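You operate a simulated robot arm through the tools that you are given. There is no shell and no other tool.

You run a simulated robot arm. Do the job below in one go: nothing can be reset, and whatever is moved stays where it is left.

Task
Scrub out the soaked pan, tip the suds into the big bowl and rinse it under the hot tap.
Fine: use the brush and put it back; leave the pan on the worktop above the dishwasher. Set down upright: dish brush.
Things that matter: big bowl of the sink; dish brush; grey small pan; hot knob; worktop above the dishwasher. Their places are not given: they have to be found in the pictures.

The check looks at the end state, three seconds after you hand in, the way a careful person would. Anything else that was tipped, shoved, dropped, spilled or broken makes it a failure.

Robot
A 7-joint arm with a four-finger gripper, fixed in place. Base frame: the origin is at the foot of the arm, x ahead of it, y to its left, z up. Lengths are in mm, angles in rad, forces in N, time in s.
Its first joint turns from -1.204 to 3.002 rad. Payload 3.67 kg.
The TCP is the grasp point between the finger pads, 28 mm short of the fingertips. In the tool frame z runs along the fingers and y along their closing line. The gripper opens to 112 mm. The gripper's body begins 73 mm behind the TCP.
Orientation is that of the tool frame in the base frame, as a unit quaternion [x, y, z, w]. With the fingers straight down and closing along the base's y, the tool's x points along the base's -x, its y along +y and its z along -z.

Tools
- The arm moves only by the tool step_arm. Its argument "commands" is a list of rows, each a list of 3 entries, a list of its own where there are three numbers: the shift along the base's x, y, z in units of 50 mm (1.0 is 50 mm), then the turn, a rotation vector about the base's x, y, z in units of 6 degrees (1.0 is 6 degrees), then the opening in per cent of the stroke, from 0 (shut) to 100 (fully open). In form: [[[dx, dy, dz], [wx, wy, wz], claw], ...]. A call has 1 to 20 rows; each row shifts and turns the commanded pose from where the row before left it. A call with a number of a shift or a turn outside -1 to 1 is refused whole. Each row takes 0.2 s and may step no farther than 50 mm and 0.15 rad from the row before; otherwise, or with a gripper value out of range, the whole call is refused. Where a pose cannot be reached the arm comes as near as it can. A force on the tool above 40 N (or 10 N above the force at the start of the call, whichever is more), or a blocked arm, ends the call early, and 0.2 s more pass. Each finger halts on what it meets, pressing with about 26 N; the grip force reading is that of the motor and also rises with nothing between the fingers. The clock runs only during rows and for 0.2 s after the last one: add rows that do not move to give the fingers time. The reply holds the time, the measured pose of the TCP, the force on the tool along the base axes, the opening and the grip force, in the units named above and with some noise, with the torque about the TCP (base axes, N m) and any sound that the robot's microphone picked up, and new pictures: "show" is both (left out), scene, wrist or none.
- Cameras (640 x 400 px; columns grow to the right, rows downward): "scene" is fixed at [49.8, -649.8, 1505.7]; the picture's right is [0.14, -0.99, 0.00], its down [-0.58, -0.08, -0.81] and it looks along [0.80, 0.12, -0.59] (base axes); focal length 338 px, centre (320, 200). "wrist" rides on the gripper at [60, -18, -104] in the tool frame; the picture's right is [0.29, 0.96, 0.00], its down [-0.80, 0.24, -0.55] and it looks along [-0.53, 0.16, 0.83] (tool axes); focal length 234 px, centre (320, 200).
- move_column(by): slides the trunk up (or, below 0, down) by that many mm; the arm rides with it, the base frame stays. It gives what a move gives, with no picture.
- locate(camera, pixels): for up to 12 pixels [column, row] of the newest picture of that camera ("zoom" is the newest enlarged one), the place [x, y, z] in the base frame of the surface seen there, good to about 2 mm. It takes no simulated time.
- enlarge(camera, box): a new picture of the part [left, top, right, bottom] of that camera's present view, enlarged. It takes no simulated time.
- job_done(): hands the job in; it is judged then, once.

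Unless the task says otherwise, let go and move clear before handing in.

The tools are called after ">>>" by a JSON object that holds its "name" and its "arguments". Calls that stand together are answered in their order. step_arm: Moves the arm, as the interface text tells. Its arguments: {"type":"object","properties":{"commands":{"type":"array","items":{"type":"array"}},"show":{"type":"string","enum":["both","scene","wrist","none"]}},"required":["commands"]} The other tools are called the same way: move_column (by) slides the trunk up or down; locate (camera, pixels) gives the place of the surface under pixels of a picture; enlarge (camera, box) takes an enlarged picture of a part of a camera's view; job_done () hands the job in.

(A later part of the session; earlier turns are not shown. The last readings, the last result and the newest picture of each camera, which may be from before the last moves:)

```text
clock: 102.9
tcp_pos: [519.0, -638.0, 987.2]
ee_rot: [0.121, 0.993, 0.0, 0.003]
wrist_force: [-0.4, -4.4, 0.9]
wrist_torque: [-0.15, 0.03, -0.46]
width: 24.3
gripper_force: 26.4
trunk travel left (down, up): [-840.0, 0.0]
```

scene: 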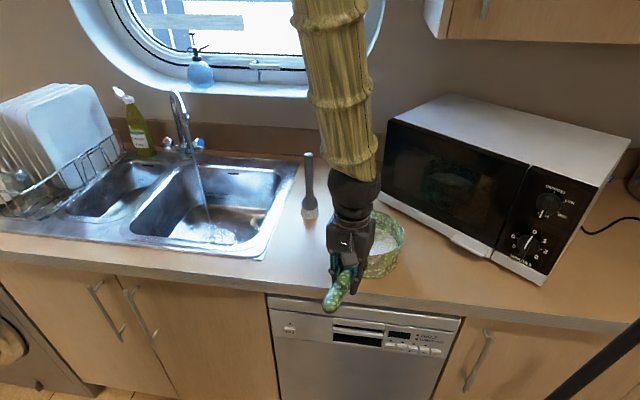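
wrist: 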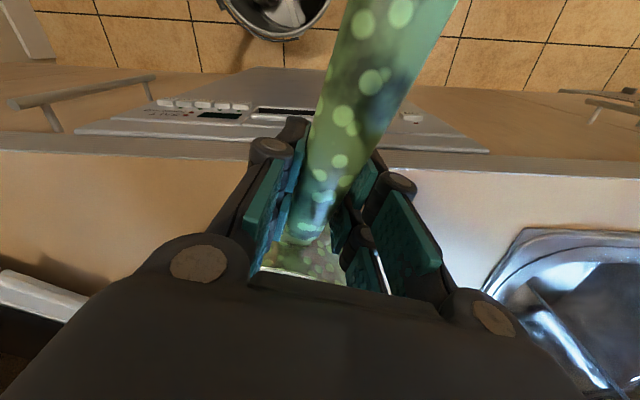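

Gripped (width 24, 26 N). I lift only ~12 mm first to see whether the pan hangs level.

>>> {"name": "step_arm", "arguments": {"commands": [[[0, 0, 0.08], [0, 0, 0], 0], [[0, 0, 0.08], [0, 0, 0], 0], [[0, 0, 0.08], [0, 0, 0], 0], [[0, 0, 0], [0, 0, 0], 0]], "show": "both"}}

```text
clock: 103.9
tcp_pos: [517.4, -638.1, 997.1]
ee_rot: [0.121, 0.993, 0.0, 0.001]
wrist_force: [0.4, 0.2, -7.5]
wrist_torque: [0.09, 0.33, -0.01]
width: 24.4
gripper_force: 26.1
trunk travel left (down, up): [-840.0, 0.0]
```

scene: 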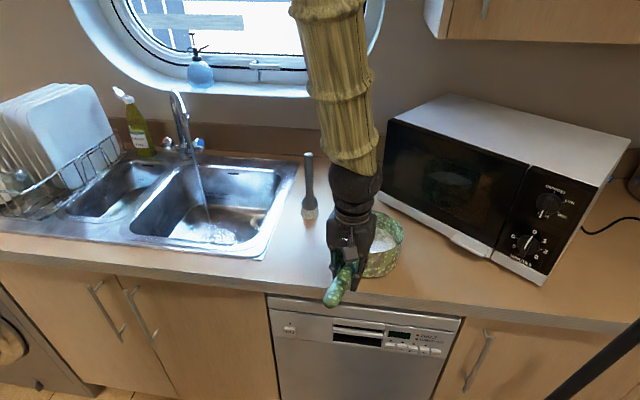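
wrist: 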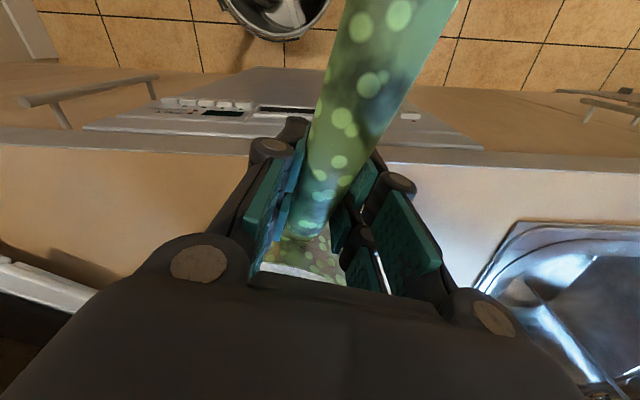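

7.5 N on the tool, so the pan is (nearly) off the worktop. I lift another 20 mm and measure the rim's tilt.

>>> {"name": "step_arm", "arguments": {"commands": [[[0, 0, 0.14], [0, 0, 0], 0], [[0, 0, 0.14], [0, 0, 0], 0], [[0, 0, 0.14], [0, 0, 0], 0], [[0, 0, 0], [0, 0, 0], 0]], "show": "both"}}

>>> {"name": "enlarge", "arguments": {"camera": "scene", "box": [300, 160, 440, 320]}}

```text
clock: 104.9
tcp_pos: [519.2, -638.8, 1018.0]
ee_rot: [0.122, 0.993, 0.0, 0.003]
wrist_force: [1.4, -0.8, -7.1]
wrist_torque: [0.01, 0.15, -0.11]
width: 24.4
gripper_force: 26.6
trunk travel left (down, up): [-840.0, 0.0]
```

scene: 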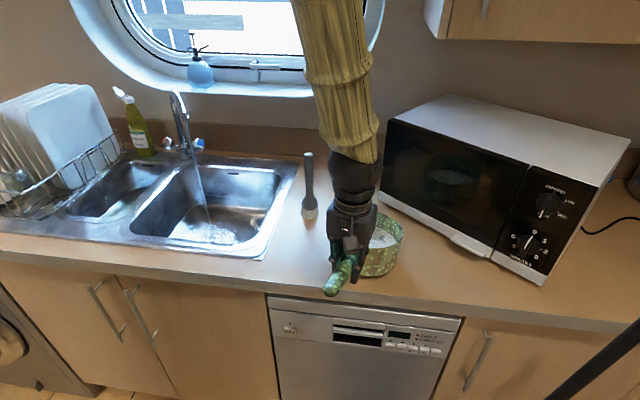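
wrist: 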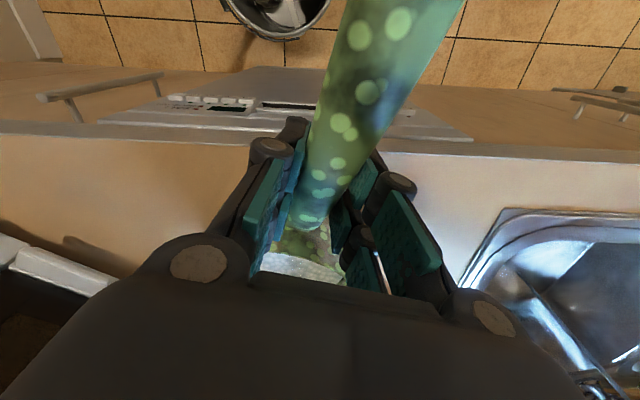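

```text
2.50 times, centred on (370, 240) of scene
```

zoom: 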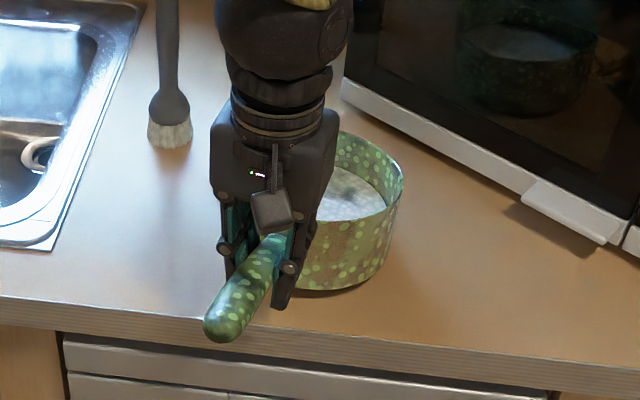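

The pan seems to be pivoting in the grip, its far side still low. I locate rim points to get the tilt.

>>> {"name": "locate", "arguments": {"camera": "zoom", "pixels": [[352, 134], [402, 182], [360, 222], [325, 222], [340, 290], [395, 215], [300, 292], [215, 320], [250, 280], [270, 250], [350, 190], [380, 150]]}}

```text
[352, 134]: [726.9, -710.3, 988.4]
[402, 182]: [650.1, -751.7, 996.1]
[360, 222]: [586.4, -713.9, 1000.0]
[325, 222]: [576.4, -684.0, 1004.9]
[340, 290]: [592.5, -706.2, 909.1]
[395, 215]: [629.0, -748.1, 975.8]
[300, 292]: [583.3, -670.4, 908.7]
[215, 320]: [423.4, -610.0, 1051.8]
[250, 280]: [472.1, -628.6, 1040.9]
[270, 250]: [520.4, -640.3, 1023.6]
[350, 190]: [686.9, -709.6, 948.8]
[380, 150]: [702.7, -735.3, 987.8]
```

The rim is tilted ~6° (far side 988, near side 1005): the pan is heavy and pivots in the grip at the handle. I set it back flat and will regrip at the handle's root, right against the pan wall, so the fingers brace it.

>>> {"name": "step_arm", "arguments": {"commands": [[[0, 0, -0.2], [0, 0, 0], 0], [[0, 0, -0.2], [0, 0, 0], 0], [[0, 0, -0.2], [0, 0, 0], 0], [[0, 0, 0], [0, 0, 0], 0]], "show": "none"}}

>>> {"name": "step_arm", "arguments": {"commands": [[[0, 0, 0], [0, 0, 0], 20], [[0, 0, 0], [0, 0, 0], 40], [[0, 0, 0], [0, 0, 0], 60], [[0, 0, 0], [0, 0, 0], 60], [[0, 0, 0.5], [0, 0, 0], 60], [[0, 0, 0.5], [0, 0, 0], 60], [[0, 0, 0.5], [0, 0, 0], 60], [[0, 0, 0], [0, 0, 0], 60]], "show": "both"}}

```text
clock: 105.9
tcp_pos: [518.8, -638.1, 989.8]
ee_rot: [0.12, 0.993, 0.0, 0.002]
wrist_force: [-2.9, 0.8, -1.6]
wrist_torque: [-0.12, -0.43, 0.01]
width: 24.5
gripper_force: 26.2
trunk travel left (down, up): [-840.0, 0.0]
```

```text
clock: 107.7
tcp_pos: [518.6, -637.5, 1064.4]
ee_rot: [0.12, 0.993, 0.0, 0.002]
wrist_force: [-0.1, 0.7, -0.4]
wrist_torque: [-0.03, -0.03, -0.01]
width: 67.1
gripper_force: 0.1
trunk travel left (down, up): [-840.0, 0.0]
```

scene: 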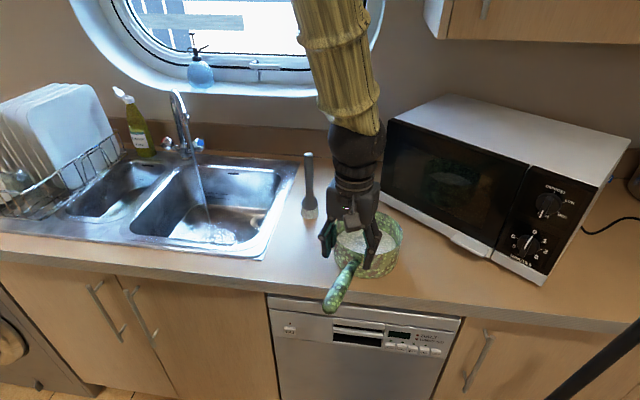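
wrist: 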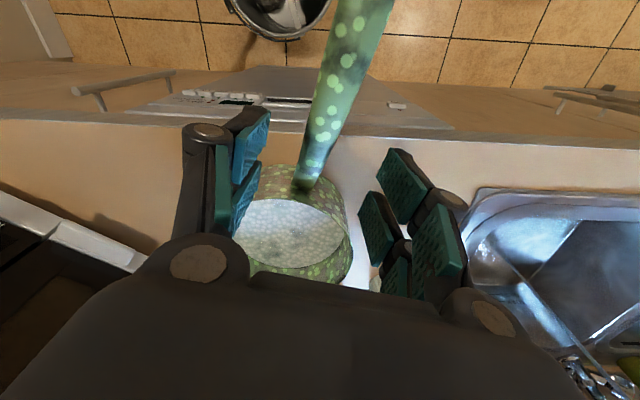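

The pan is flat again and unharmed. I look at the handle's root closely.

>>> {"name": "enlarge", "arguments": {"camera": "wrist", "box": [260, 130, 360, 230]}}

>>> {"name": "locate", "arguments": {"camera": "wrist", "pixels": [[305, 187], [306, 178], [308, 170], [310, 160], [298, 180], [315, 182], [300, 165], [320, 165], [280, 200], [335, 205], [305, 200], [312, 150]]}}

```text
4.00 times, centred on (310, 180) of wrist
```

zoom: 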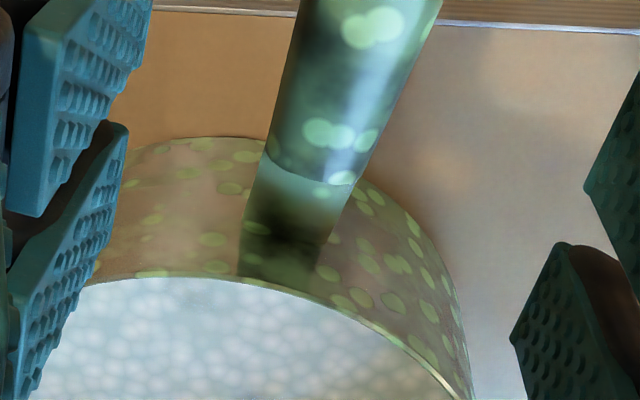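

```text
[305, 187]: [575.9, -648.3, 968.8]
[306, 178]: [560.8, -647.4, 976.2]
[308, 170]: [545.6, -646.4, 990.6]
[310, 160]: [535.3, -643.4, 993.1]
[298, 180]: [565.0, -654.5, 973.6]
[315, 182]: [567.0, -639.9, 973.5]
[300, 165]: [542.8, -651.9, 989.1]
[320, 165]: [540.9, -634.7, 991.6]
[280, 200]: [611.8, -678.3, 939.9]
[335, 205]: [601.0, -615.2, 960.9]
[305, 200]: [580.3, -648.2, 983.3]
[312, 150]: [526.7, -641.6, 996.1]
```

The neck between wall and handle spans x≈550–578, width ~16, top z≈973. I place the fingers there: TCP at (566,-647), descending first to z≈1000 for a check.

>>> {"name": "step_arm", "arguments": {"commands": [[[0.48, -0.1, 0], [0, 0, 0], 60], [[0.48, -0.1, 0], [0, 0, 0], 60], [[0, 0, -0.6], [0, 0, 0], 60], [[0, 0, -0.6], [0, 0, 0], 60], [[0, 0, 0], [0, 0, 0], 60]], "show": "both"}}

```text
clock: 108.7
tcp_pos: [567.6, -642.7, 1016.4]
ee_rot: [0.12, 0.993, -0.001, 0.005]
wrist_force: [1.3, 10.6, 21.9]
wrist_torque: [0.59, -0.65, 0.28]
width: 46.3
gripper_force: 16.2
trunk travel left (down, up): [-840.0, 0.0]
stopped in row 5: the force on the tool passed its limit at 61 N (the readings are from after the stop); the commanded pose is now the measured one
```

scene: 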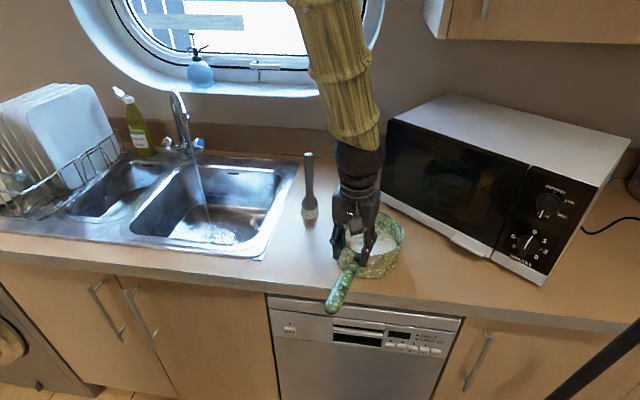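
wrist: 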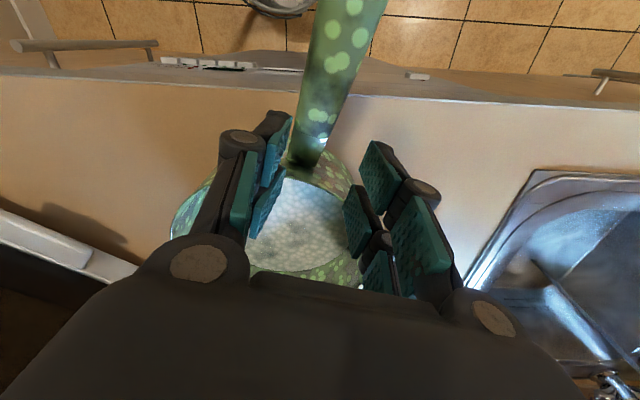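

The right finger's tip touched the pan's rim (61 N, at z 1016), so I stop and lift off straight up, then re-measure the rim.

>>> {"name": "step_arm", "arguments": {"commands": [[[0, 0, 0.3], [0, 0, 0], 45], [[0, 0, 0.6], [0, 0, 0], 60], [[0, 0, 0.3], [0, 0, 0], 60], [[0, 0, 0], [0, 0, 0], 60]], "show": "both"}}

```text
clock: 109.7
tcp_pos: [568.4, -646.1, 1073.7]
ee_rot: [0.119, 0.993, -0.002, 0.002]
wrist_force: [-0.1, 0.7, 0.2]
wrist_torque: [0.0, 0.03, 0.0]
width: 67.3
gripper_force: 0.1
trunk travel left (down, up): [-840.0, 0.0]
```

scene: 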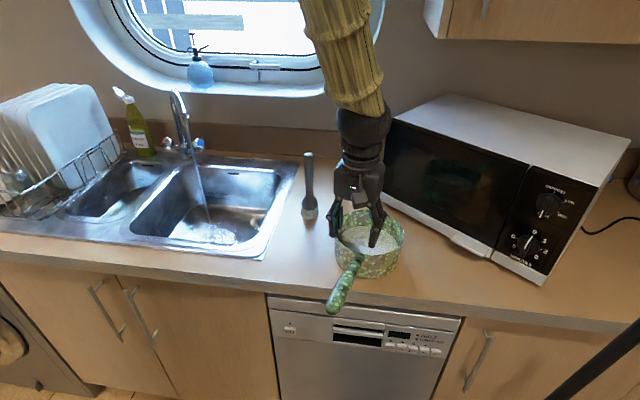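
wrist: 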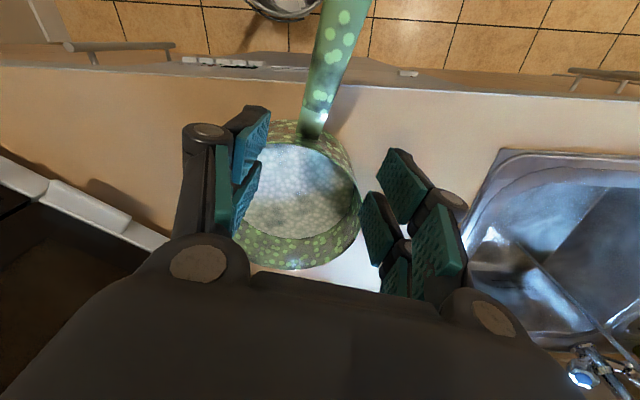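

The pan stands fine. I enlarge and locate rim and handle again.

>>> {"name": "enlarge", "arguments": {"camera": "wrist", "box": [230, 90, 390, 280]}}

```text
2.11 times, centred on (310, 185) of wrist
```

zoom: 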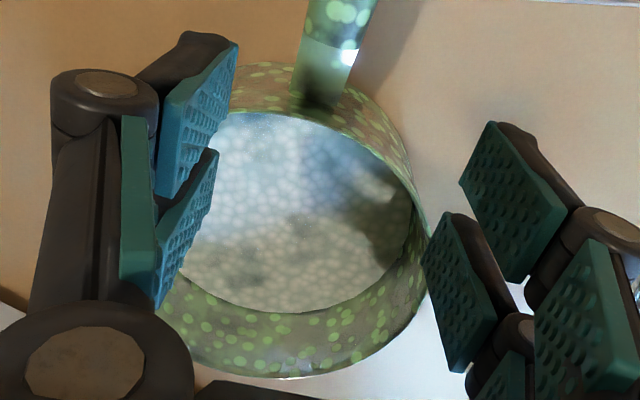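

>>> {"name": "locate", "arguments": {"camera": "zoom", "pixels": [[290, 113], [320, 118], [350, 132], [250, 112], [395, 170], [420, 215], [325, 100], [345, 60], [310, 85], [342, 90], [308, 60], [352, 55]]}}

>>> {"name": "locate", "arguments": {"camera": "scene", "pixels": [[370, 211], [392, 220], [404, 238], [336, 240], [345, 220], [352, 255], [365, 258], [385, 253], [400, 246]]}}

```text
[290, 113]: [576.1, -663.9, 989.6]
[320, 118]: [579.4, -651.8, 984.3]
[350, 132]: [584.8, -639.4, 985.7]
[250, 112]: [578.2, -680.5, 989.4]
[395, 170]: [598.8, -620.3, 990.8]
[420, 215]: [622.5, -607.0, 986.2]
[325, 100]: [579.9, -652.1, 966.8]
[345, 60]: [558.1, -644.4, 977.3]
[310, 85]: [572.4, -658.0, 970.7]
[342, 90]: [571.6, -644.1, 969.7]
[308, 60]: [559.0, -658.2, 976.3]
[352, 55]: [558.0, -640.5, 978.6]
```

```text
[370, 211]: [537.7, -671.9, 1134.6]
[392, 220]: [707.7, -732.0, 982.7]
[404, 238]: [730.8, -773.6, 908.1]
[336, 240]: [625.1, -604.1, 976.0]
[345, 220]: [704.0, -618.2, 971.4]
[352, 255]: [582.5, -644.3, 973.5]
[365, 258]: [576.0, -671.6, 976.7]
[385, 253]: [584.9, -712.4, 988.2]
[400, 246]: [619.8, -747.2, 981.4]
```

Pan centre now ≈(654,-674), neck axis at (571,-651). To understand the contact I locate the fingertip surfaces in the wrist picture.

>>> {"name": "locate", "arguments": {"camera": "wrist", "pixels": [[268, 114], [258, 140], [245, 175], [260, 110], [245, 108], [255, 165], [240, 200], [205, 130], [392, 152], [400, 170], [380, 200], [420, 190]]}}

```text
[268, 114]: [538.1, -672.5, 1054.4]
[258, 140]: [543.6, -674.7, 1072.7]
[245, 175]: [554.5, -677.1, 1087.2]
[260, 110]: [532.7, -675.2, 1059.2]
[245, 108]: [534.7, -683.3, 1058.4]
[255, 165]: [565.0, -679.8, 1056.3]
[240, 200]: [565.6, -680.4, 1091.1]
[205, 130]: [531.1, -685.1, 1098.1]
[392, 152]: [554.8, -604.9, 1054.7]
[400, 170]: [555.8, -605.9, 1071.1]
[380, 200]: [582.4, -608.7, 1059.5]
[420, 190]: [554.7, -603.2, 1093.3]
```

Each finger turns out to have two prongs: surfaces at x≈535–545 and again at x≈565–582 (TCP x 568), so the finger reaches further forward than I assumed. I look closely at the finger shape.

>>> {"name": "enlarge", "arguments": {"camera": "wrist", "box": [170, 80, 290, 250]}}

```text
2.35 times, centred on (230, 165) of wrist
```

zoom: 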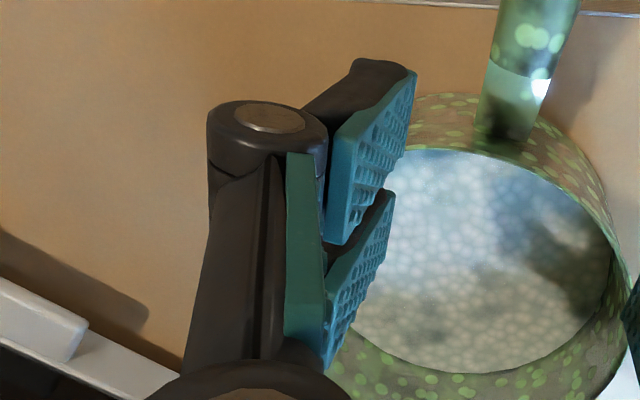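

>>> {"name": "locate", "arguments": {"camera": "zoom", "pixels": [[412, 75], [400, 145], [345, 240], [335, 160], [385, 100], [330, 225], [390, 195], [375, 275], [325, 365], [325, 285], [350, 270], [300, 250]]}}

>>> {"name": "locate", "arguments": {"camera": "zoom", "pixels": [[380, 62], [340, 85], [395, 62], [365, 215], [380, 195], [340, 250], [330, 320], [320, 180], [250, 115], [230, 250], [410, 100], [405, 125]]}}

```text
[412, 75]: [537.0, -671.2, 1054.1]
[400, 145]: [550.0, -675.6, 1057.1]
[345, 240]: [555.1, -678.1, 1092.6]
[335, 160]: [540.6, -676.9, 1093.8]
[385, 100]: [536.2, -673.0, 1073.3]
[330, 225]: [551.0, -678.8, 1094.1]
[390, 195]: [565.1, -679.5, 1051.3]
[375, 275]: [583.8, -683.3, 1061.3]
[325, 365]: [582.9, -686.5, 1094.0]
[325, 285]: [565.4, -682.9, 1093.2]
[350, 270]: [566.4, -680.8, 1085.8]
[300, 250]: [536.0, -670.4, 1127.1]
```

```text
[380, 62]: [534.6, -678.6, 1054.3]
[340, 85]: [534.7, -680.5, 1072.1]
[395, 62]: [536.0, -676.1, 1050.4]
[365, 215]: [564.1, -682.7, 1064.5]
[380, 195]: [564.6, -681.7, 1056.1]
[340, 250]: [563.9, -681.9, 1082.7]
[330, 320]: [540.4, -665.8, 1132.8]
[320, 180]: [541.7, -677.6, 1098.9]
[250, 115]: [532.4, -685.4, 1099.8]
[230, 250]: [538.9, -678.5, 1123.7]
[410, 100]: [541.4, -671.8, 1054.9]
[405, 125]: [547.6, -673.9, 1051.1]
```

The distal pads are 20 mm wide on two prongs per finger, with a ~10 mm slot between them (offsets -24…-5 and +5…+24 mm along the handle). That suits a better grip: rear prongs around the neck, front prongs inside the pan, the wall in the slot bracing the pan. I measure the rim near the neck precisely.

>>> {"name": "enlarge", "arguments": {"camera": "wrist", "box": [280, 110, 360, 170]}}

```text
6.67 times, centred on (320, 140) of wrist
```

zoom: 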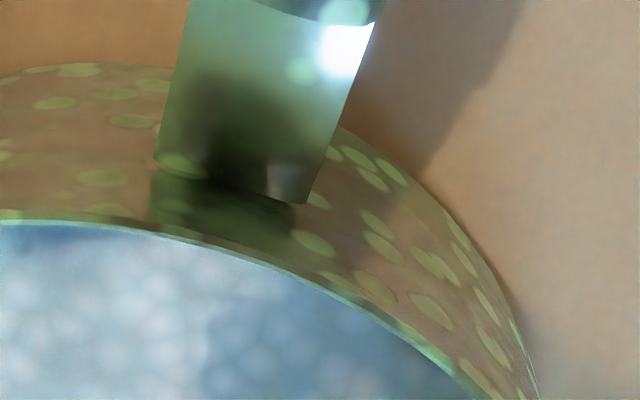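

I locate the rim curve and the neck edges in this enlargement.

>>> {"name": "locate", "arguments": {"camera": "zoom", "pixels": [[5, 223], [100, 227], [160, 233], [230, 250], [300, 281], [400, 335], [165, 145], [310, 185], [180, 80], [335, 110], [190, 20], [365, 40]]}}

>>> {"name": "locate", "arguments": {"camera": "zoom", "pixels": [[100, 222], [230, 246], [300, 277], [230, 256], [230, 200], [230, 170], [250, 120], [260, 60], [270, 15], [330, 190], [140, 150], [400, 250]]}}

```text
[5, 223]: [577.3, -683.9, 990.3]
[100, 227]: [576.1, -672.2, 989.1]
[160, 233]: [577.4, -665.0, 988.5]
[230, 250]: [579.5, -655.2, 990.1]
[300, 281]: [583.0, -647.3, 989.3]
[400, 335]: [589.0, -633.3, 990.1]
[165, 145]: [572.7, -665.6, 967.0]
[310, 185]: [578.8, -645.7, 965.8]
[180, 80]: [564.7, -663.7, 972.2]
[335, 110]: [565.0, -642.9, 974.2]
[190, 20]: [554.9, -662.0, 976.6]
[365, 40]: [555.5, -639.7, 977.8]
```

```text
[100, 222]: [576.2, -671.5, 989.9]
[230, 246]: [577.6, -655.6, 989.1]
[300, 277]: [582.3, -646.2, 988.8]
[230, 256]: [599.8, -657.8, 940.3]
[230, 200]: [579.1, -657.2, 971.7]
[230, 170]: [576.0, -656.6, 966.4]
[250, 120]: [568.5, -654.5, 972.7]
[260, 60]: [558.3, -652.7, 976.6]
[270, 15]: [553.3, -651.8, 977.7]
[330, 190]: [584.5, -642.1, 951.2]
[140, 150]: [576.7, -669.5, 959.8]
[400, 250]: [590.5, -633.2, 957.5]
```

Rim z≈989.5, pan centre ≈(654,-673.5), handle axis direction (-0.975,0.223), neck 21 mm wide. I take a couple of still readings to know the TCP position well.

>>> {"name": "step_arm", "arguments": {"commands": [[[0, 0, 0], [0, 0, 0.13], 40]], "show": "none"}}

>>> {"name": "step_arm", "arguments": {"commands": [[[0, 0, 0], [0, 0, 0], 30]], "show": "none"}}

>>> {"name": "step_arm", "arguments": {"commands": [[[0, 0, 0], [0, 0, 0], 26]], "show": "wrist"}}

```text
clock: 110.1
tcp_pos: [568.7, -650.5, 1069.9]
ee_rot: [0.113, 0.994, 0.001, 0.001]
wrist_force: [-0.8, -0.4, -0.3]
wrist_torque: [-0.03, 0.0, -0.03]
width: 44.7
gripper_force: 0.1
trunk travel left (down, up): [-840.0, 0.0]
```

```text
clock: 110.5
tcp_pos: [567.2, -647.7, 1071.0]
ee_rot: [0.114, 0.993, -0.001, 0.002]
wrist_force: [0.1, -0.7, -0.1]
wrist_torque: [-0.02, 0.03, -0.03]
width: 33.7
gripper_force: 0.0
trunk travel left (down, up): [-840.0, 0.0]
```

```text
clock: 110.9
tcp_pos: [568.4, -649.3, 1070.3]
ee_rot: [0.113, 0.994, -0.001, 0.003]
wrist_force: [0.3, -0.4, -0.7]
wrist_torque: [0.02, -0.03, 0.0]
width: 29.0
gripper_force: 0.0
trunk travel left (down, up): [-840.0, 0.0]
```

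wrist: 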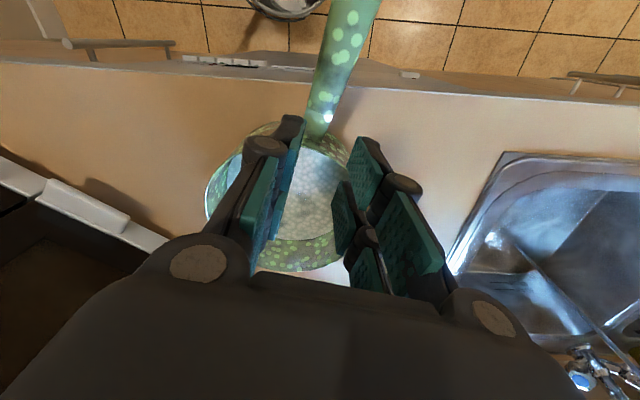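

Mean TCP ≈(568,-649,1070), opening 29 mm. I locate the pad edges now to know exactly where the slot is relative to the pan.

>>> {"name": "enlarge", "arguments": {"camera": "wrist", "box": [230, 100, 430, 280]}}

```text
2.22 times, centred on (330, 190) of wrist
```

zoom: 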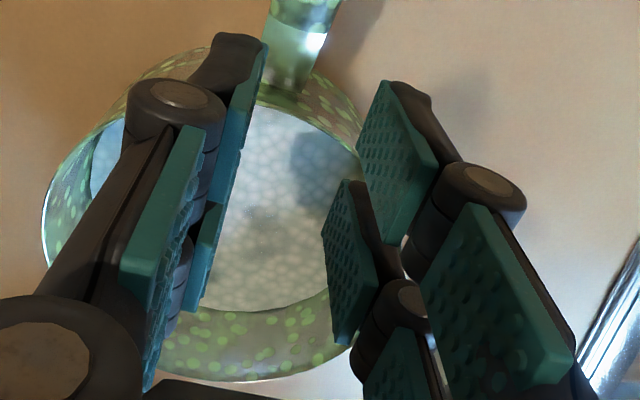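

>>> {"name": "locate", "arguments": {"camera": "zoom", "pixels": [[265, 48], [240, 140], [217, 200], [195, 305], [385, 90], [360, 150], [385, 235], [348, 185], [325, 235], [335, 335], [375, 270], [430, 160]]}}

```text
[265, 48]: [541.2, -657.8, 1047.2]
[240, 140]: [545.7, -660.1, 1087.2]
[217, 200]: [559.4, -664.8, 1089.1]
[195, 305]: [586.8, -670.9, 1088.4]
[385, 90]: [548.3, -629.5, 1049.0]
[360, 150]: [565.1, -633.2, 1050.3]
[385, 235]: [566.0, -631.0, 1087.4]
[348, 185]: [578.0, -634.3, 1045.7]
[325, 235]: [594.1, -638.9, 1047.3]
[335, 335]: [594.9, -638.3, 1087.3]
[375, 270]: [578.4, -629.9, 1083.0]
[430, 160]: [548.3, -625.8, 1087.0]
```

Slot centre confirmed at about (568,-649). I shift +12.8/-7.8 mm to centre the slot over the wall and descend to just above the rim for a check.

>>> {"name": "step_arm", "arguments": {"commands": [[[0.256, -0.156, 0], [0, 0, 0], 26], [[0, 0, -0.45], [0, 0, 0], 26], [[0, 0, -0.45], [0, 0, 0], 26], [[0, 0, 0], [0, 0, 0], 26]], "show": "wrist"}}

>>> {"name": "enlarge", "arguments": {"camera": "wrist", "box": [240, 90, 400, 250]}}

```text
clock: 111.9
tcp_pos: [580.9, -656.5, 1024.7]
ee_rot: [0.114, 0.993, -0.001, 0.002]
wrist_force: [0.1, -0.2, 0.0]
wrist_torque: [0.0, -0.04, 0.0]
width: 29.1
gripper_force: 0.1
trunk travel left (down, up): [-840.0, 0.0]
```

wrist: 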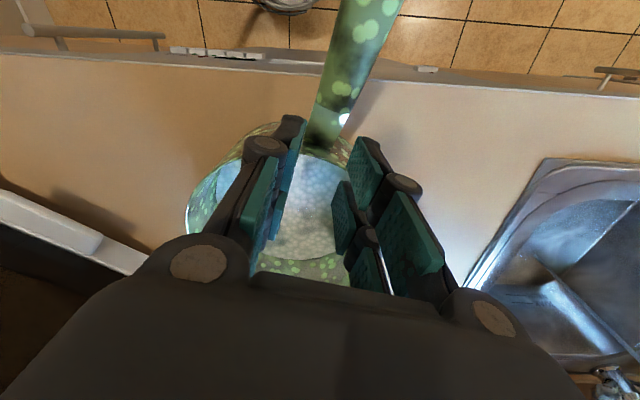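

```text
2.50 times, centred on (320, 170) of wrist
```

zoom: 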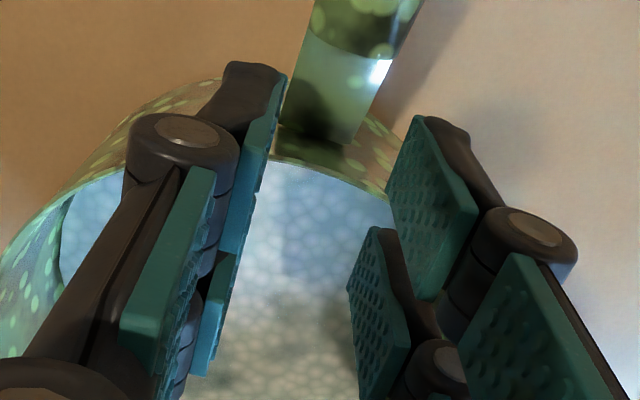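

>>> {"name": "locate", "arguments": {"camera": "zoom", "pixels": [[285, 85], [260, 180], [242, 252], [205, 370], [415, 120], [388, 195], [375, 235], [350, 285], [330, 172], [300, 165], [295, 110], [360, 130]]}}

```text
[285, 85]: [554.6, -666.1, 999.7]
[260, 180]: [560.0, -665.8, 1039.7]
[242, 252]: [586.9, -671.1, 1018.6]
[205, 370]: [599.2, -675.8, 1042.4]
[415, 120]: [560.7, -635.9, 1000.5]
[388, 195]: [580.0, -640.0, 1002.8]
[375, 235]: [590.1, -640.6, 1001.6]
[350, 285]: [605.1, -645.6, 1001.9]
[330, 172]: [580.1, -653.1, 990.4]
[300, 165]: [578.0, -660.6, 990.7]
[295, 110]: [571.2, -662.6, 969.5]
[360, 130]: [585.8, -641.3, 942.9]
```

The rim lies inside the slot for both fingers (slot ≈580–590 vs rim ≈584 on the left; ≈574–584 vs 577 on the right), and the neck is centred. I descend slowly.

>>> {"name": "step_arm", "arguments": {"commands": [[[0, 0, -0.2], [0, 0, 0], 26], [[0, 0, -0.2], [0, 0, 0], 26]], "show": "none"}}

>>> {"name": "step_arm", "arguments": {"commands": [[[0, 0, -0.2], [0, 0, 0], 26], [[0, 0, -0.2], [0, 0, 0], 26]], "show": "wrist"}}

```text
clock: 112.5
tcp_pos: [584.7, -653.1, 1012.4]
ee_rot: [0.112, 0.994, -0.001, 0.007]
wrist_force: [-2.1, 10.1, 24.4]
wrist_torque: [0.57, -0.14, 0.15]
width: 38.7
gripper_force: 6.1
trunk travel left (down, up): [-840.0, 0.0]
stopped in row 2: the force on the tool passed its limit at 46 N (the readings are from after the stop); the commanded pose is now the measured one
```

```text
clock: 113.1
tcp_pos: [586.0, -657.9, 985.3]
ee_rot: [0.113, 0.994, 0.001, 0.004]
wrist_force: [3.7, -4.3, -0.2]
wrist_torque: [0.01, 0.13, -0.07]
width: 31.7
gripper_force: 0.1
trunk travel left (down, up): [-840.0, 0.0]
```

wrist: 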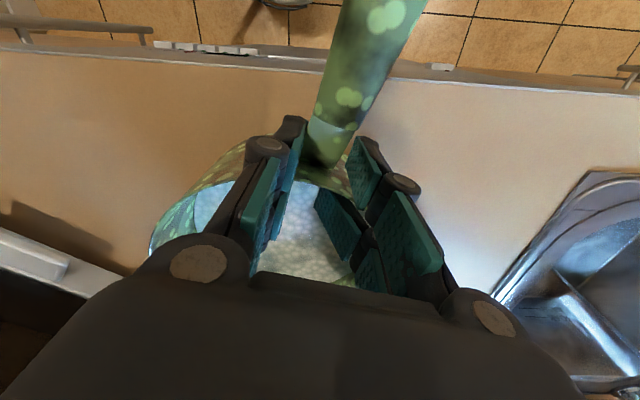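

After a first touch on the rim (46 N) the fingers slid down to z≈985 with little force. I check whether the wall is in the slot and whether the pan moved.

>>> {"name": "enlarge", "arguments": {"camera": "wrist", "box": [230, 90, 410, 280]}}

>>> {"name": "enlarge", "arguments": {"camera": "scene", "box": [300, 180, 430, 320]}}

```text
2.11 times, centred on (320, 185) of wrist
```

zoom: 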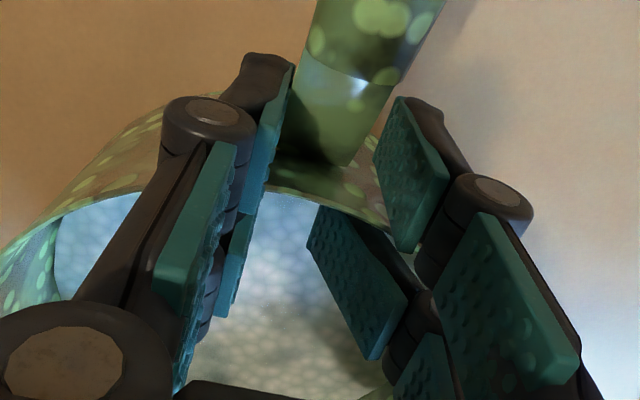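

```text
2.86 times, centred on (365, 250) of scene
```

zoom: 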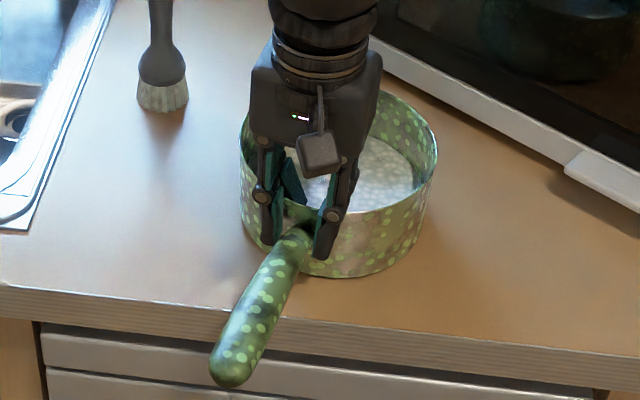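

The wall is in the slot: rear prongs straddle the neck outside, front prongs are inside the pan. I go down the remaining ~14 mm.

>>> {"name": "step_arm", "arguments": {"commands": [[[0, 0, -0.14], [0, 0, 0], 26], [[0, 0, -0.14], [0, 0, 0], 26], [[0, 0, 0], [0, 0, 0], 26]], "show": "wrist"}}

```text
clock: 113.9
tcp_pos: [582.9, -655.4, 974.0]
ee_rot: [0.112, 0.994, 0.0, 0.005]
wrist_force: [1.7, -2.3, -1.4]
wrist_torque: [-0.11, -0.04, -0.11]
width: 28.7
gripper_force: 0.0
trunk travel left (down, up): [-840.0, 0.0]
```

wrist: 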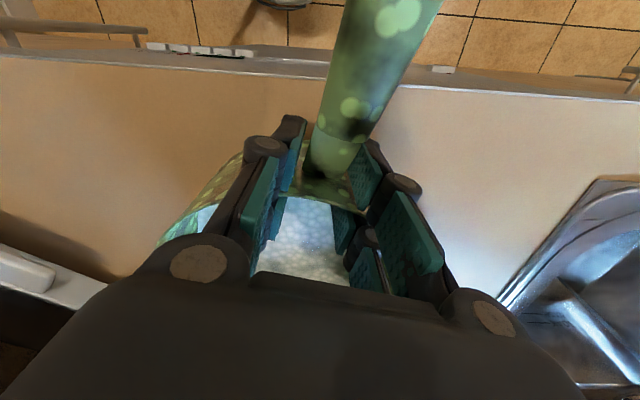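

In place at (583,-655,974) with small forces. I close on the neck.

>>> {"name": "step_arm", "arguments": {"commands": [[[0, 0, 0], [0, 0, 0], 15], [[0, 0, 0], [0, 0, 0], 0], [[0, 0, 0], [0, 0, 0], 0], [[0, 0, 0], [0, 0, 0], 0]], "show": "both"}}

```text
clock: 114.9
tcp_pos: [583.7, -655.6, 975.2]
ee_rot: [0.112, 0.994, -0.001, 0.006]
wrist_force: [-1.4, 3.4, 0.4]
wrist_torque: [0.09, 0.32, 0.04]
width: 19.8
gripper_force: 26.4
trunk travel left (down, up): [-840.0, 0.0]
```

scene: 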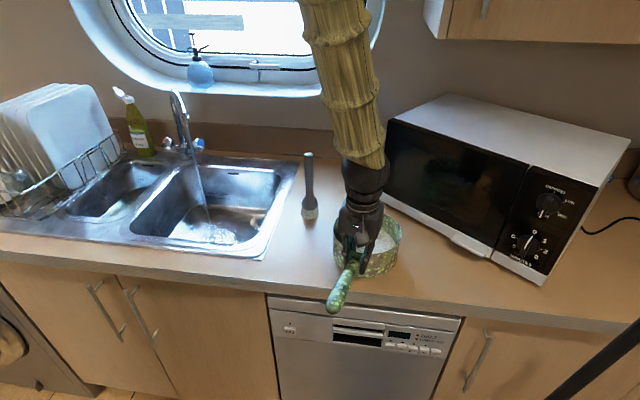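
wrist: 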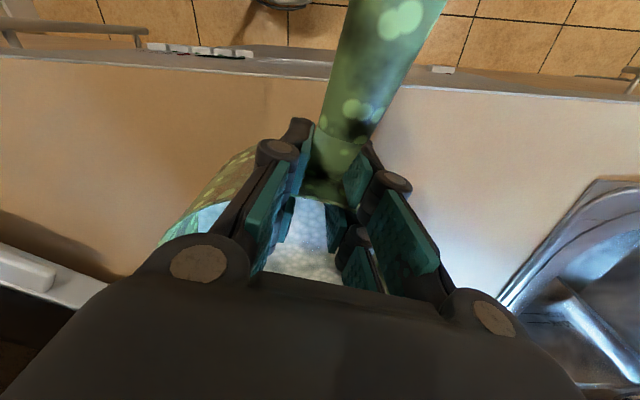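

Gripped on the neck (width 19.8). I lift a little, 15 mm, and check weight and tilt.

>>> {"name": "step_arm", "arguments": {"commands": [[[0, 0, 0.1], [0, 0, 0], 0], [[0, 0, 0.1], [0, 0, 0], 0], [[0, 0, 0.2], [0, 0, 0], 0], [[0, 0, 0], [0, 0, 0], 0]], "show": "scene"}}

>>> {"name": "enlarge", "arguments": {"camera": "scene", "box": [300, 180, 430, 320]}}

```text
clock: 115.9
tcp_pos: [584.0, -655.8, 993.9]
ee_rot: [0.112, 0.994, 0.001, 0.005]
wrist_force: [0.6, 0.4, -10.9]
wrist_torque: [0.08, 0.44, -0.01]
width: 19.9
gripper_force: 26.0
trunk travel left (down, up): [-840.0, 0.0]
```

scene: 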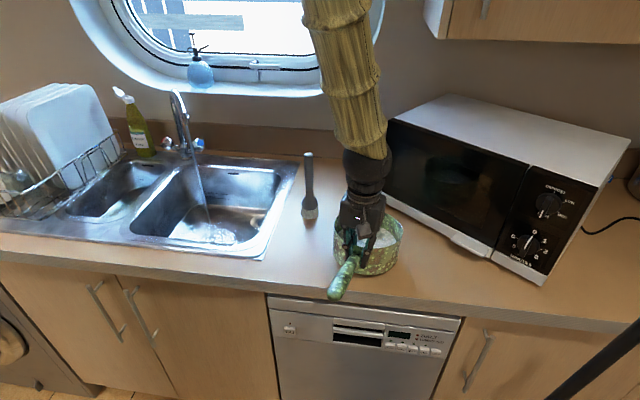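

```text
2.86 times, centred on (365, 250) of scene
```

zoom: 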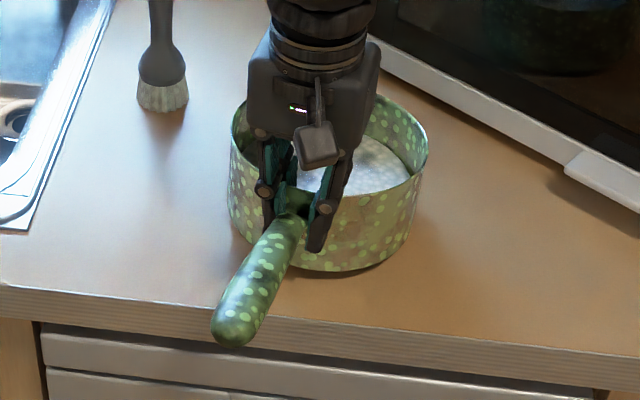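

10.9 N on the tool. I measure the rim heights to see the tilt.

>>> {"name": "locate", "arguments": {"camera": "zoom", "pixels": [[233, 125], [425, 160], [350, 196], [395, 185], [400, 115], [420, 135], [350, 270], [300, 268], [400, 240], [230, 330], [255, 270], [380, 160]]}}

```text
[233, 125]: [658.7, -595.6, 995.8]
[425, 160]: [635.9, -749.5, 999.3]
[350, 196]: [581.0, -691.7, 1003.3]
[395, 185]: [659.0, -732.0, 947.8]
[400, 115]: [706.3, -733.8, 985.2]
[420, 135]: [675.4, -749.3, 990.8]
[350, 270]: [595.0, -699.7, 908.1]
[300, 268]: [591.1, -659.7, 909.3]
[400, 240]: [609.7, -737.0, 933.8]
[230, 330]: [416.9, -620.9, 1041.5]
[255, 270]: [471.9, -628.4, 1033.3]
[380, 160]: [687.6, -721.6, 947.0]
```

The far side is still resting (tilt ~5–8°). I lift another 15 mm so the wall braces fully in the slot.

>>> {"name": "step_arm", "arguments": {"commands": [[[0, 0, 0.15], [0, 0, 0], 0], [[0, 0, 0.15], [0, 0, 0], 0], [[0, 0, 0], [0, 0, 0], 0]], "show": "scene"}}

>>> {"name": "enlarge", "arguments": {"camera": "scene", "box": [300, 170, 430, 310]}}

```text
clock: 116.7
tcp_pos: [584.5, -656.7, 1008.8]
ee_rot: [0.113, 0.994, 0.0, 0.006]
wrist_force: [-0.6, -0.8, -11.1]
wrist_torque: [0.14, 0.44, 0.02]
width: 20.0
gripper_force: 26.3
trunk travel left (down, up): [-840.0, 0.0]
```

scene: 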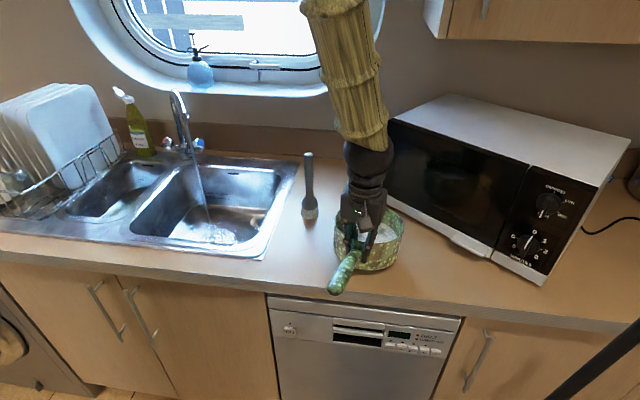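

```text
2.86 times, centred on (365, 240) of scene
```

zoom: 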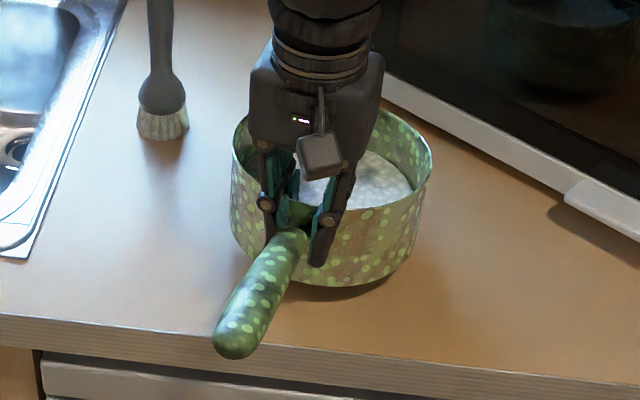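

Weight stays at 11 N with torque 0.44 N·m, so the pan is now free and braced. I measure its tilt.

>>> {"name": "locate", "arguments": {"camera": "zoom", "pixels": [[233, 140], [429, 178], [350, 212], [400, 203], [405, 125], [424, 150], [350, 286], [300, 275], [260, 250], [235, 345], [255, 285], [380, 165]]}}

```text
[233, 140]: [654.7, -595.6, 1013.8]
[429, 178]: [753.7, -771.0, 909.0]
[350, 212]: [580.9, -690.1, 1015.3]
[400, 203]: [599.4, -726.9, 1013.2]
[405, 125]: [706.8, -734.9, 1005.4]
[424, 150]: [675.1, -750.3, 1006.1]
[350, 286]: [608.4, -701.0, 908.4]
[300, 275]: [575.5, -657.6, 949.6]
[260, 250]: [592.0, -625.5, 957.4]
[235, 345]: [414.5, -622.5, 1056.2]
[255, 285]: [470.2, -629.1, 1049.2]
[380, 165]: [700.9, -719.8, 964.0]
```

The pan hangs nearly level (near rim 1015, far 1005; about 4–5° forward) and holds. Before carrying I locate the big bowl's edges in the scene picture.

>>> {"name": "enlarge", "arguments": {"camera": "scene", "box": [120, 150, 310, 270]}}

```text
3.33 times, centred on (215, 210) of scene
```

zoom: 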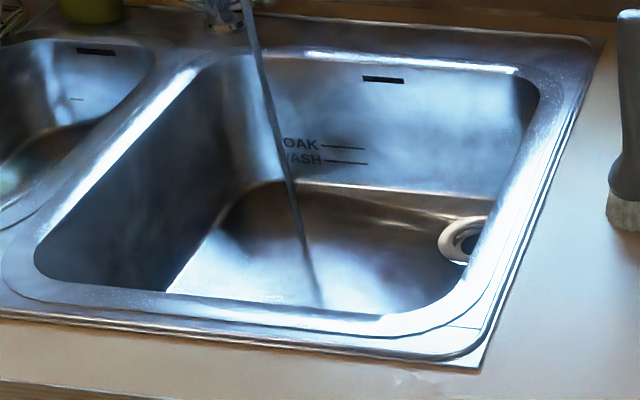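

>>> {"name": "locate", "arguments": {"camera": "zoom", "pixels": [[535, 100], [510, 180], [480, 260], [440, 310], [380, 322], [250, 310], [60, 285], [40, 250], [120, 140], [220, 60], [520, 68], [320, 290]]}}

>>> {"name": "locate", "arguments": {"camera": "zoom", "pixels": [[250, 20], [270, 100], [300, 230], [460, 240], [600, 60], [485, 355], [545, 200], [350, 350], [100, 310], [300, 305]]}}

```text
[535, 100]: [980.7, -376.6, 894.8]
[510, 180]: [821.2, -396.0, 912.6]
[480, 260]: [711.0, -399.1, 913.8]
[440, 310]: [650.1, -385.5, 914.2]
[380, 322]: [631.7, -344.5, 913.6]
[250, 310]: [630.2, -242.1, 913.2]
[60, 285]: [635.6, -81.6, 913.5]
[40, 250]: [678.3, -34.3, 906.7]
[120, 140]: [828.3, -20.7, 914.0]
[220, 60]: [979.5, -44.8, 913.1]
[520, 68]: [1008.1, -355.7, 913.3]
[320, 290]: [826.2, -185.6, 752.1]
```

```text
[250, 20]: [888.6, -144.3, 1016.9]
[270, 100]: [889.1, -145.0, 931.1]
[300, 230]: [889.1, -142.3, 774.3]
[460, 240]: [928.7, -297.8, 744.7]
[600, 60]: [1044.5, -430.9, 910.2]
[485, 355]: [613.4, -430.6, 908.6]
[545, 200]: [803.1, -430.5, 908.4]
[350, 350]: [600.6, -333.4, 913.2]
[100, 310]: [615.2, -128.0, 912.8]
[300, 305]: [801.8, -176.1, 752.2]
```

The big bowl spans x≈640–985, y≈-390…-35, the stream falls at (889,-144). I lift the pan to clear and carry it left along x≈584, staying clear of the brush.

>>> {"name": "step_arm", "arguments": {"commands": [[[0, 0, 0.4], [0, 0, 0], 0], [[0, 0, 0.5], [0, 0, 0], 0], [[0, 0, 0.5], [0, 0, 0], 0], [[0, 0.5, 0.2], [0, 0, 0], 0], [[0, 0.6, 0], [0, 0, 0], 0], [[0, 0.6, 0], [0, 0, 0], 0], [[0, 0.6, 0], [0, 0, 0], 0], [[0, 0, 0], [0, 0, 0], 0]], "show": "both"}}

```text
clock: 118.5
tcp_pos: [586.6, -542.0, 1090.4]
ee_rot: [0.114, 0.993, 0.0, 0.005]
wrist_force: [0.1, -0.2, -11.7]
wrist_torque: [0.11, 0.43, -0.03]
width: 20.0
gripper_force: 26.3
trunk travel left (down, up): [-840.0, 0.0]
```

scene: 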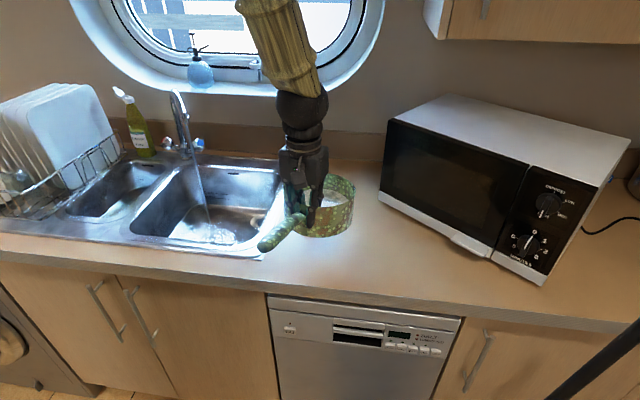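
wrist: 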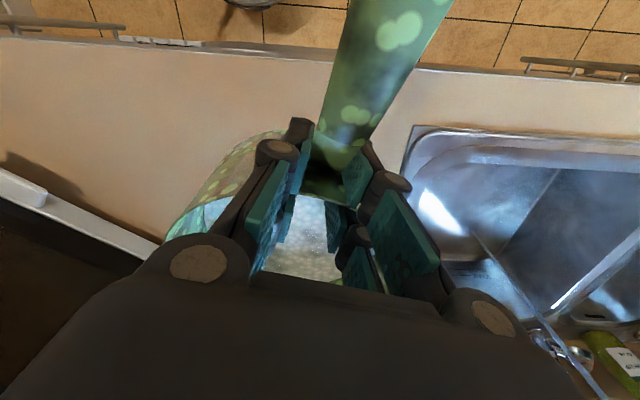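

The pan rides steadily (11.7 N, no slip). I continue to the left to y≈-300.

>>> {"name": "step_arm", "arguments": {"commands": [[[0, 0.6, 0], [0, 0, 0], 0], [[0, 0.6, 0], [0, 0, 0], 0], [[0, 0.6, 0], [0, 0, 0], 0], [[0, 0.6, 0], [0, 0, 0], 0], [[0, 0.6, 0], [0, 0, 0], 0], [[0, 0.6, 0], [0, 0, 0], 0], [[0, 0.6, 0], [0, 0, 0], 0], [[0, 0.6, 0], [0, 0, 0], 0], [[0, 0, 0], [0, 0, 0], 0]], "show": "both"}}

```text
clock: 120.5
tcp_pos: [586.0, -302.3, 1090.6]
ee_rot: [0.113, 0.994, 0.001, 0.005]
wrist_force: [0.6, -0.4, -12.0]
wrist_torque: [0.12, 0.44, -0.03]
width: 20.0
gripper_force: 26.1
trunk travel left (down, up): [-840.0, 0.0]
```

scene: 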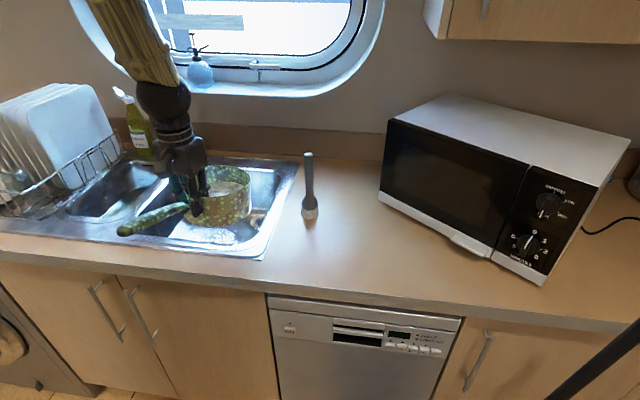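
wrist: 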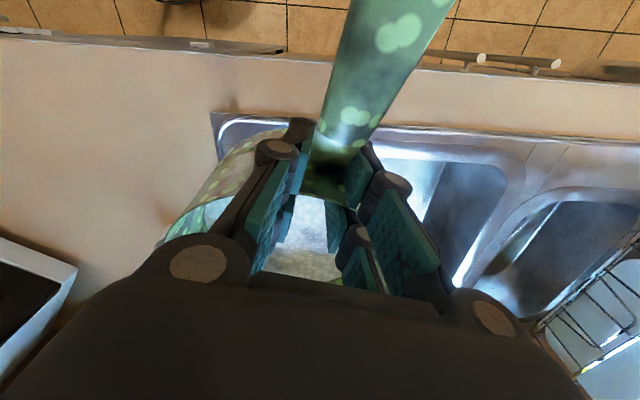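

Now forward over the middle of the big bowl: to about (690,-268).

>>> {"name": "step_arm", "arguments": {"commands": [[[0.42, 0.13, 0], [0, 0, 0], 0], [[0.42, 0.13, 0], [0, 0, 0], 0], [[0, 0, 0], [0, 0, 0], 0]], "show": "none"}}

>>> {"name": "step_arm", "arguments": {"commands": [[[0.42, 0.13, 0], [0, 0, 0], 0], [[0.42, 0.13, 0], [0, 0, 0], 0], [[0.42, 0.13, 0], [0, 0, 0], 0], [[0, 0, 0], [0, 0, 0], 0]], "show": "scene"}}

```text
clock: 121.3
tcp_pos: [627.0, -287.3, 1090.6]
ee_rot: [0.113, 0.994, -0.001, 0.005]
wrist_force: [-0.4, 0.5, -10.8]
wrist_torque: [0.1, 0.47, 0.0]
width: 20.1
gripper_force: 26.4
trunk travel left (down, up): [-840.0, 0.0]
```

```text
clock: 122.3
tcp_pos: [691.5, -268.6, 1092.3]
ee_rot: [0.112, 0.994, -0.001, 0.005]
wrist_force: [-0.1, -1.0, -10.7]
wrist_torque: [0.14, 0.38, 0.03]
width: 20.0
gripper_force: 26.5
trunk travel left (down, up): [-840.0, 0.0]
```

scene: 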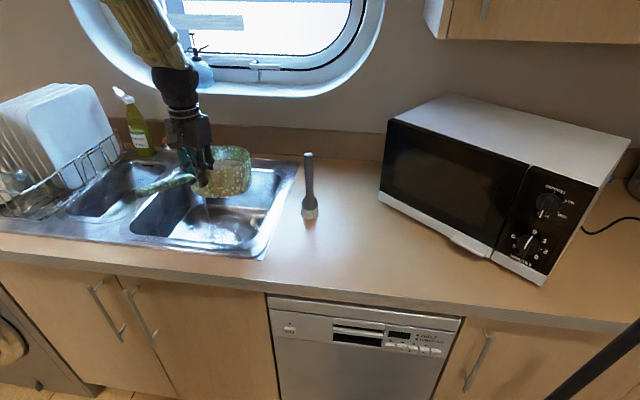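

The pan is over the big bowl (centre ≈(765,-285)). I start tipping it to the right about the handle axis: first 48°.

>>> {"name": "step_arm", "arguments": {"commands": [[[0, 0, 0], [0.975, -0.22, 0], 0], [[0, 0, 0], [0.975, -0.22, 0], 0], [[0, 0, 0], [0.975, -0.22, 0], 0], [[0, 0, 0], [0.975, -0.22, 0], 0], [[0, 0, 0], [0.975, -0.22, 0], 0], [[0, 0, 0], [0.975, -0.22, 0], 0], [[0, 0, 0], [0.975, -0.22, 0], 0], [[0, 0, 0], [0.975, -0.22, 0], 0], [[0, 0, 0], [0, 0, 0], 0]], "show": "both"}}

```text
clock: 124.3
tcp_pos: [689.5, -267.7, 1090.6]
ee_rot: [0.105, 0.908, 0.404, 0.048]
wrist_force: [0.9, -1.0, -10.2]
wrist_torque: [-0.17, 0.45, 0.01]
width: 19.8
gripper_force: 26.2
trunk travel left (down, up): [-840.0, 0.0]
```

scene: 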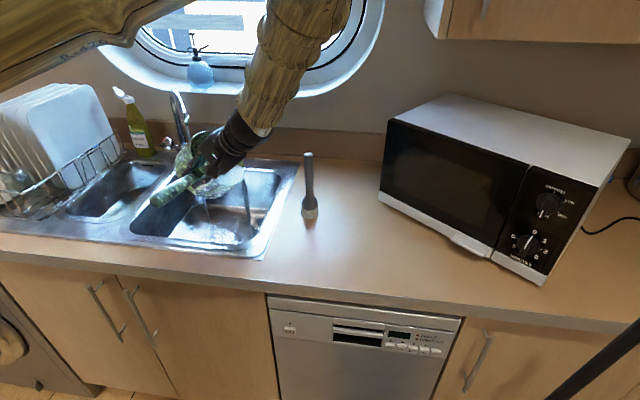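
wrist: 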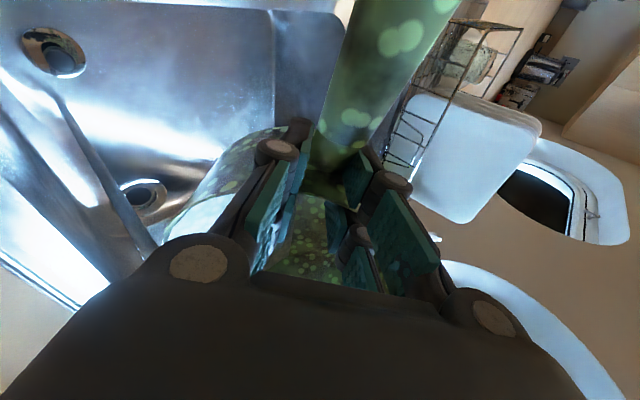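

The pan's inside already looks emptied (green bottom visible at (310,230) in the wrist picture); suds are pouring into the bowl. I continue to tip to ~105°.

>>> {"name": "step_arm", "arguments": {"commands": [[[0, 0, 0], [0.975, -0.22, 0], 0], [[0, 0, 0], [0.975, -0.22, 0], 0], [[0, 0, 0], [0.975, -0.22, 0], 0], [[0, 0, 0], [0.975, -0.22, 0], 0], [[0, 0, 0], [0.975, -0.22, 0], 0], [[0, 0, 0], [0.975, -0.22, 0], 0], [[0, 0, 0], [0.975, -0.22, 0], 0], [[0, 0, 0], [0.975, -0.22, 0], 0], [[0, 0, 0], [0.975, -0.22, 0], 0], [[0, 0, 0], [0, 0, 0], 0]], "show": "both"}}

```text
clock: 126.5
tcp_pos: [690.1, -269.5, 1090.6]
ee_rot: [0.075, 0.624, 0.773, 0.088]
wrist_force: [0.2, -0.1, -7.7]
wrist_torque: [-0.2, 0.35, -0.01]
width: 20.1
gripper_force: 25.9
trunk travel left (down, up): [-840.0, 0.0]
```

scene: 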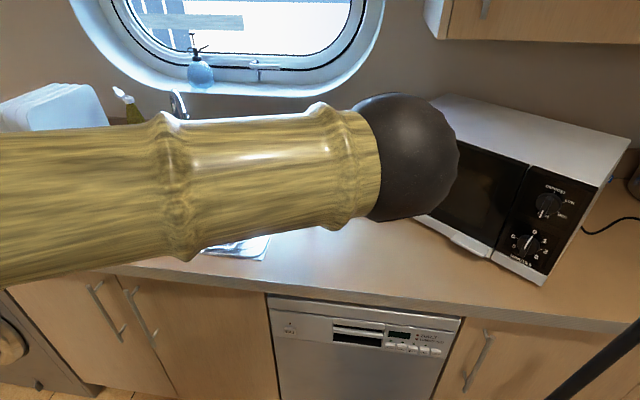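
wrist: 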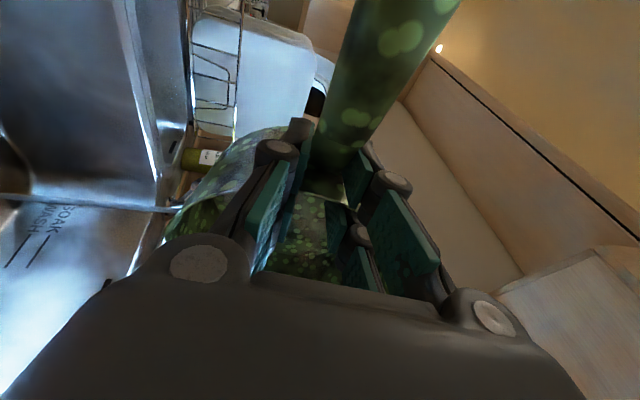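

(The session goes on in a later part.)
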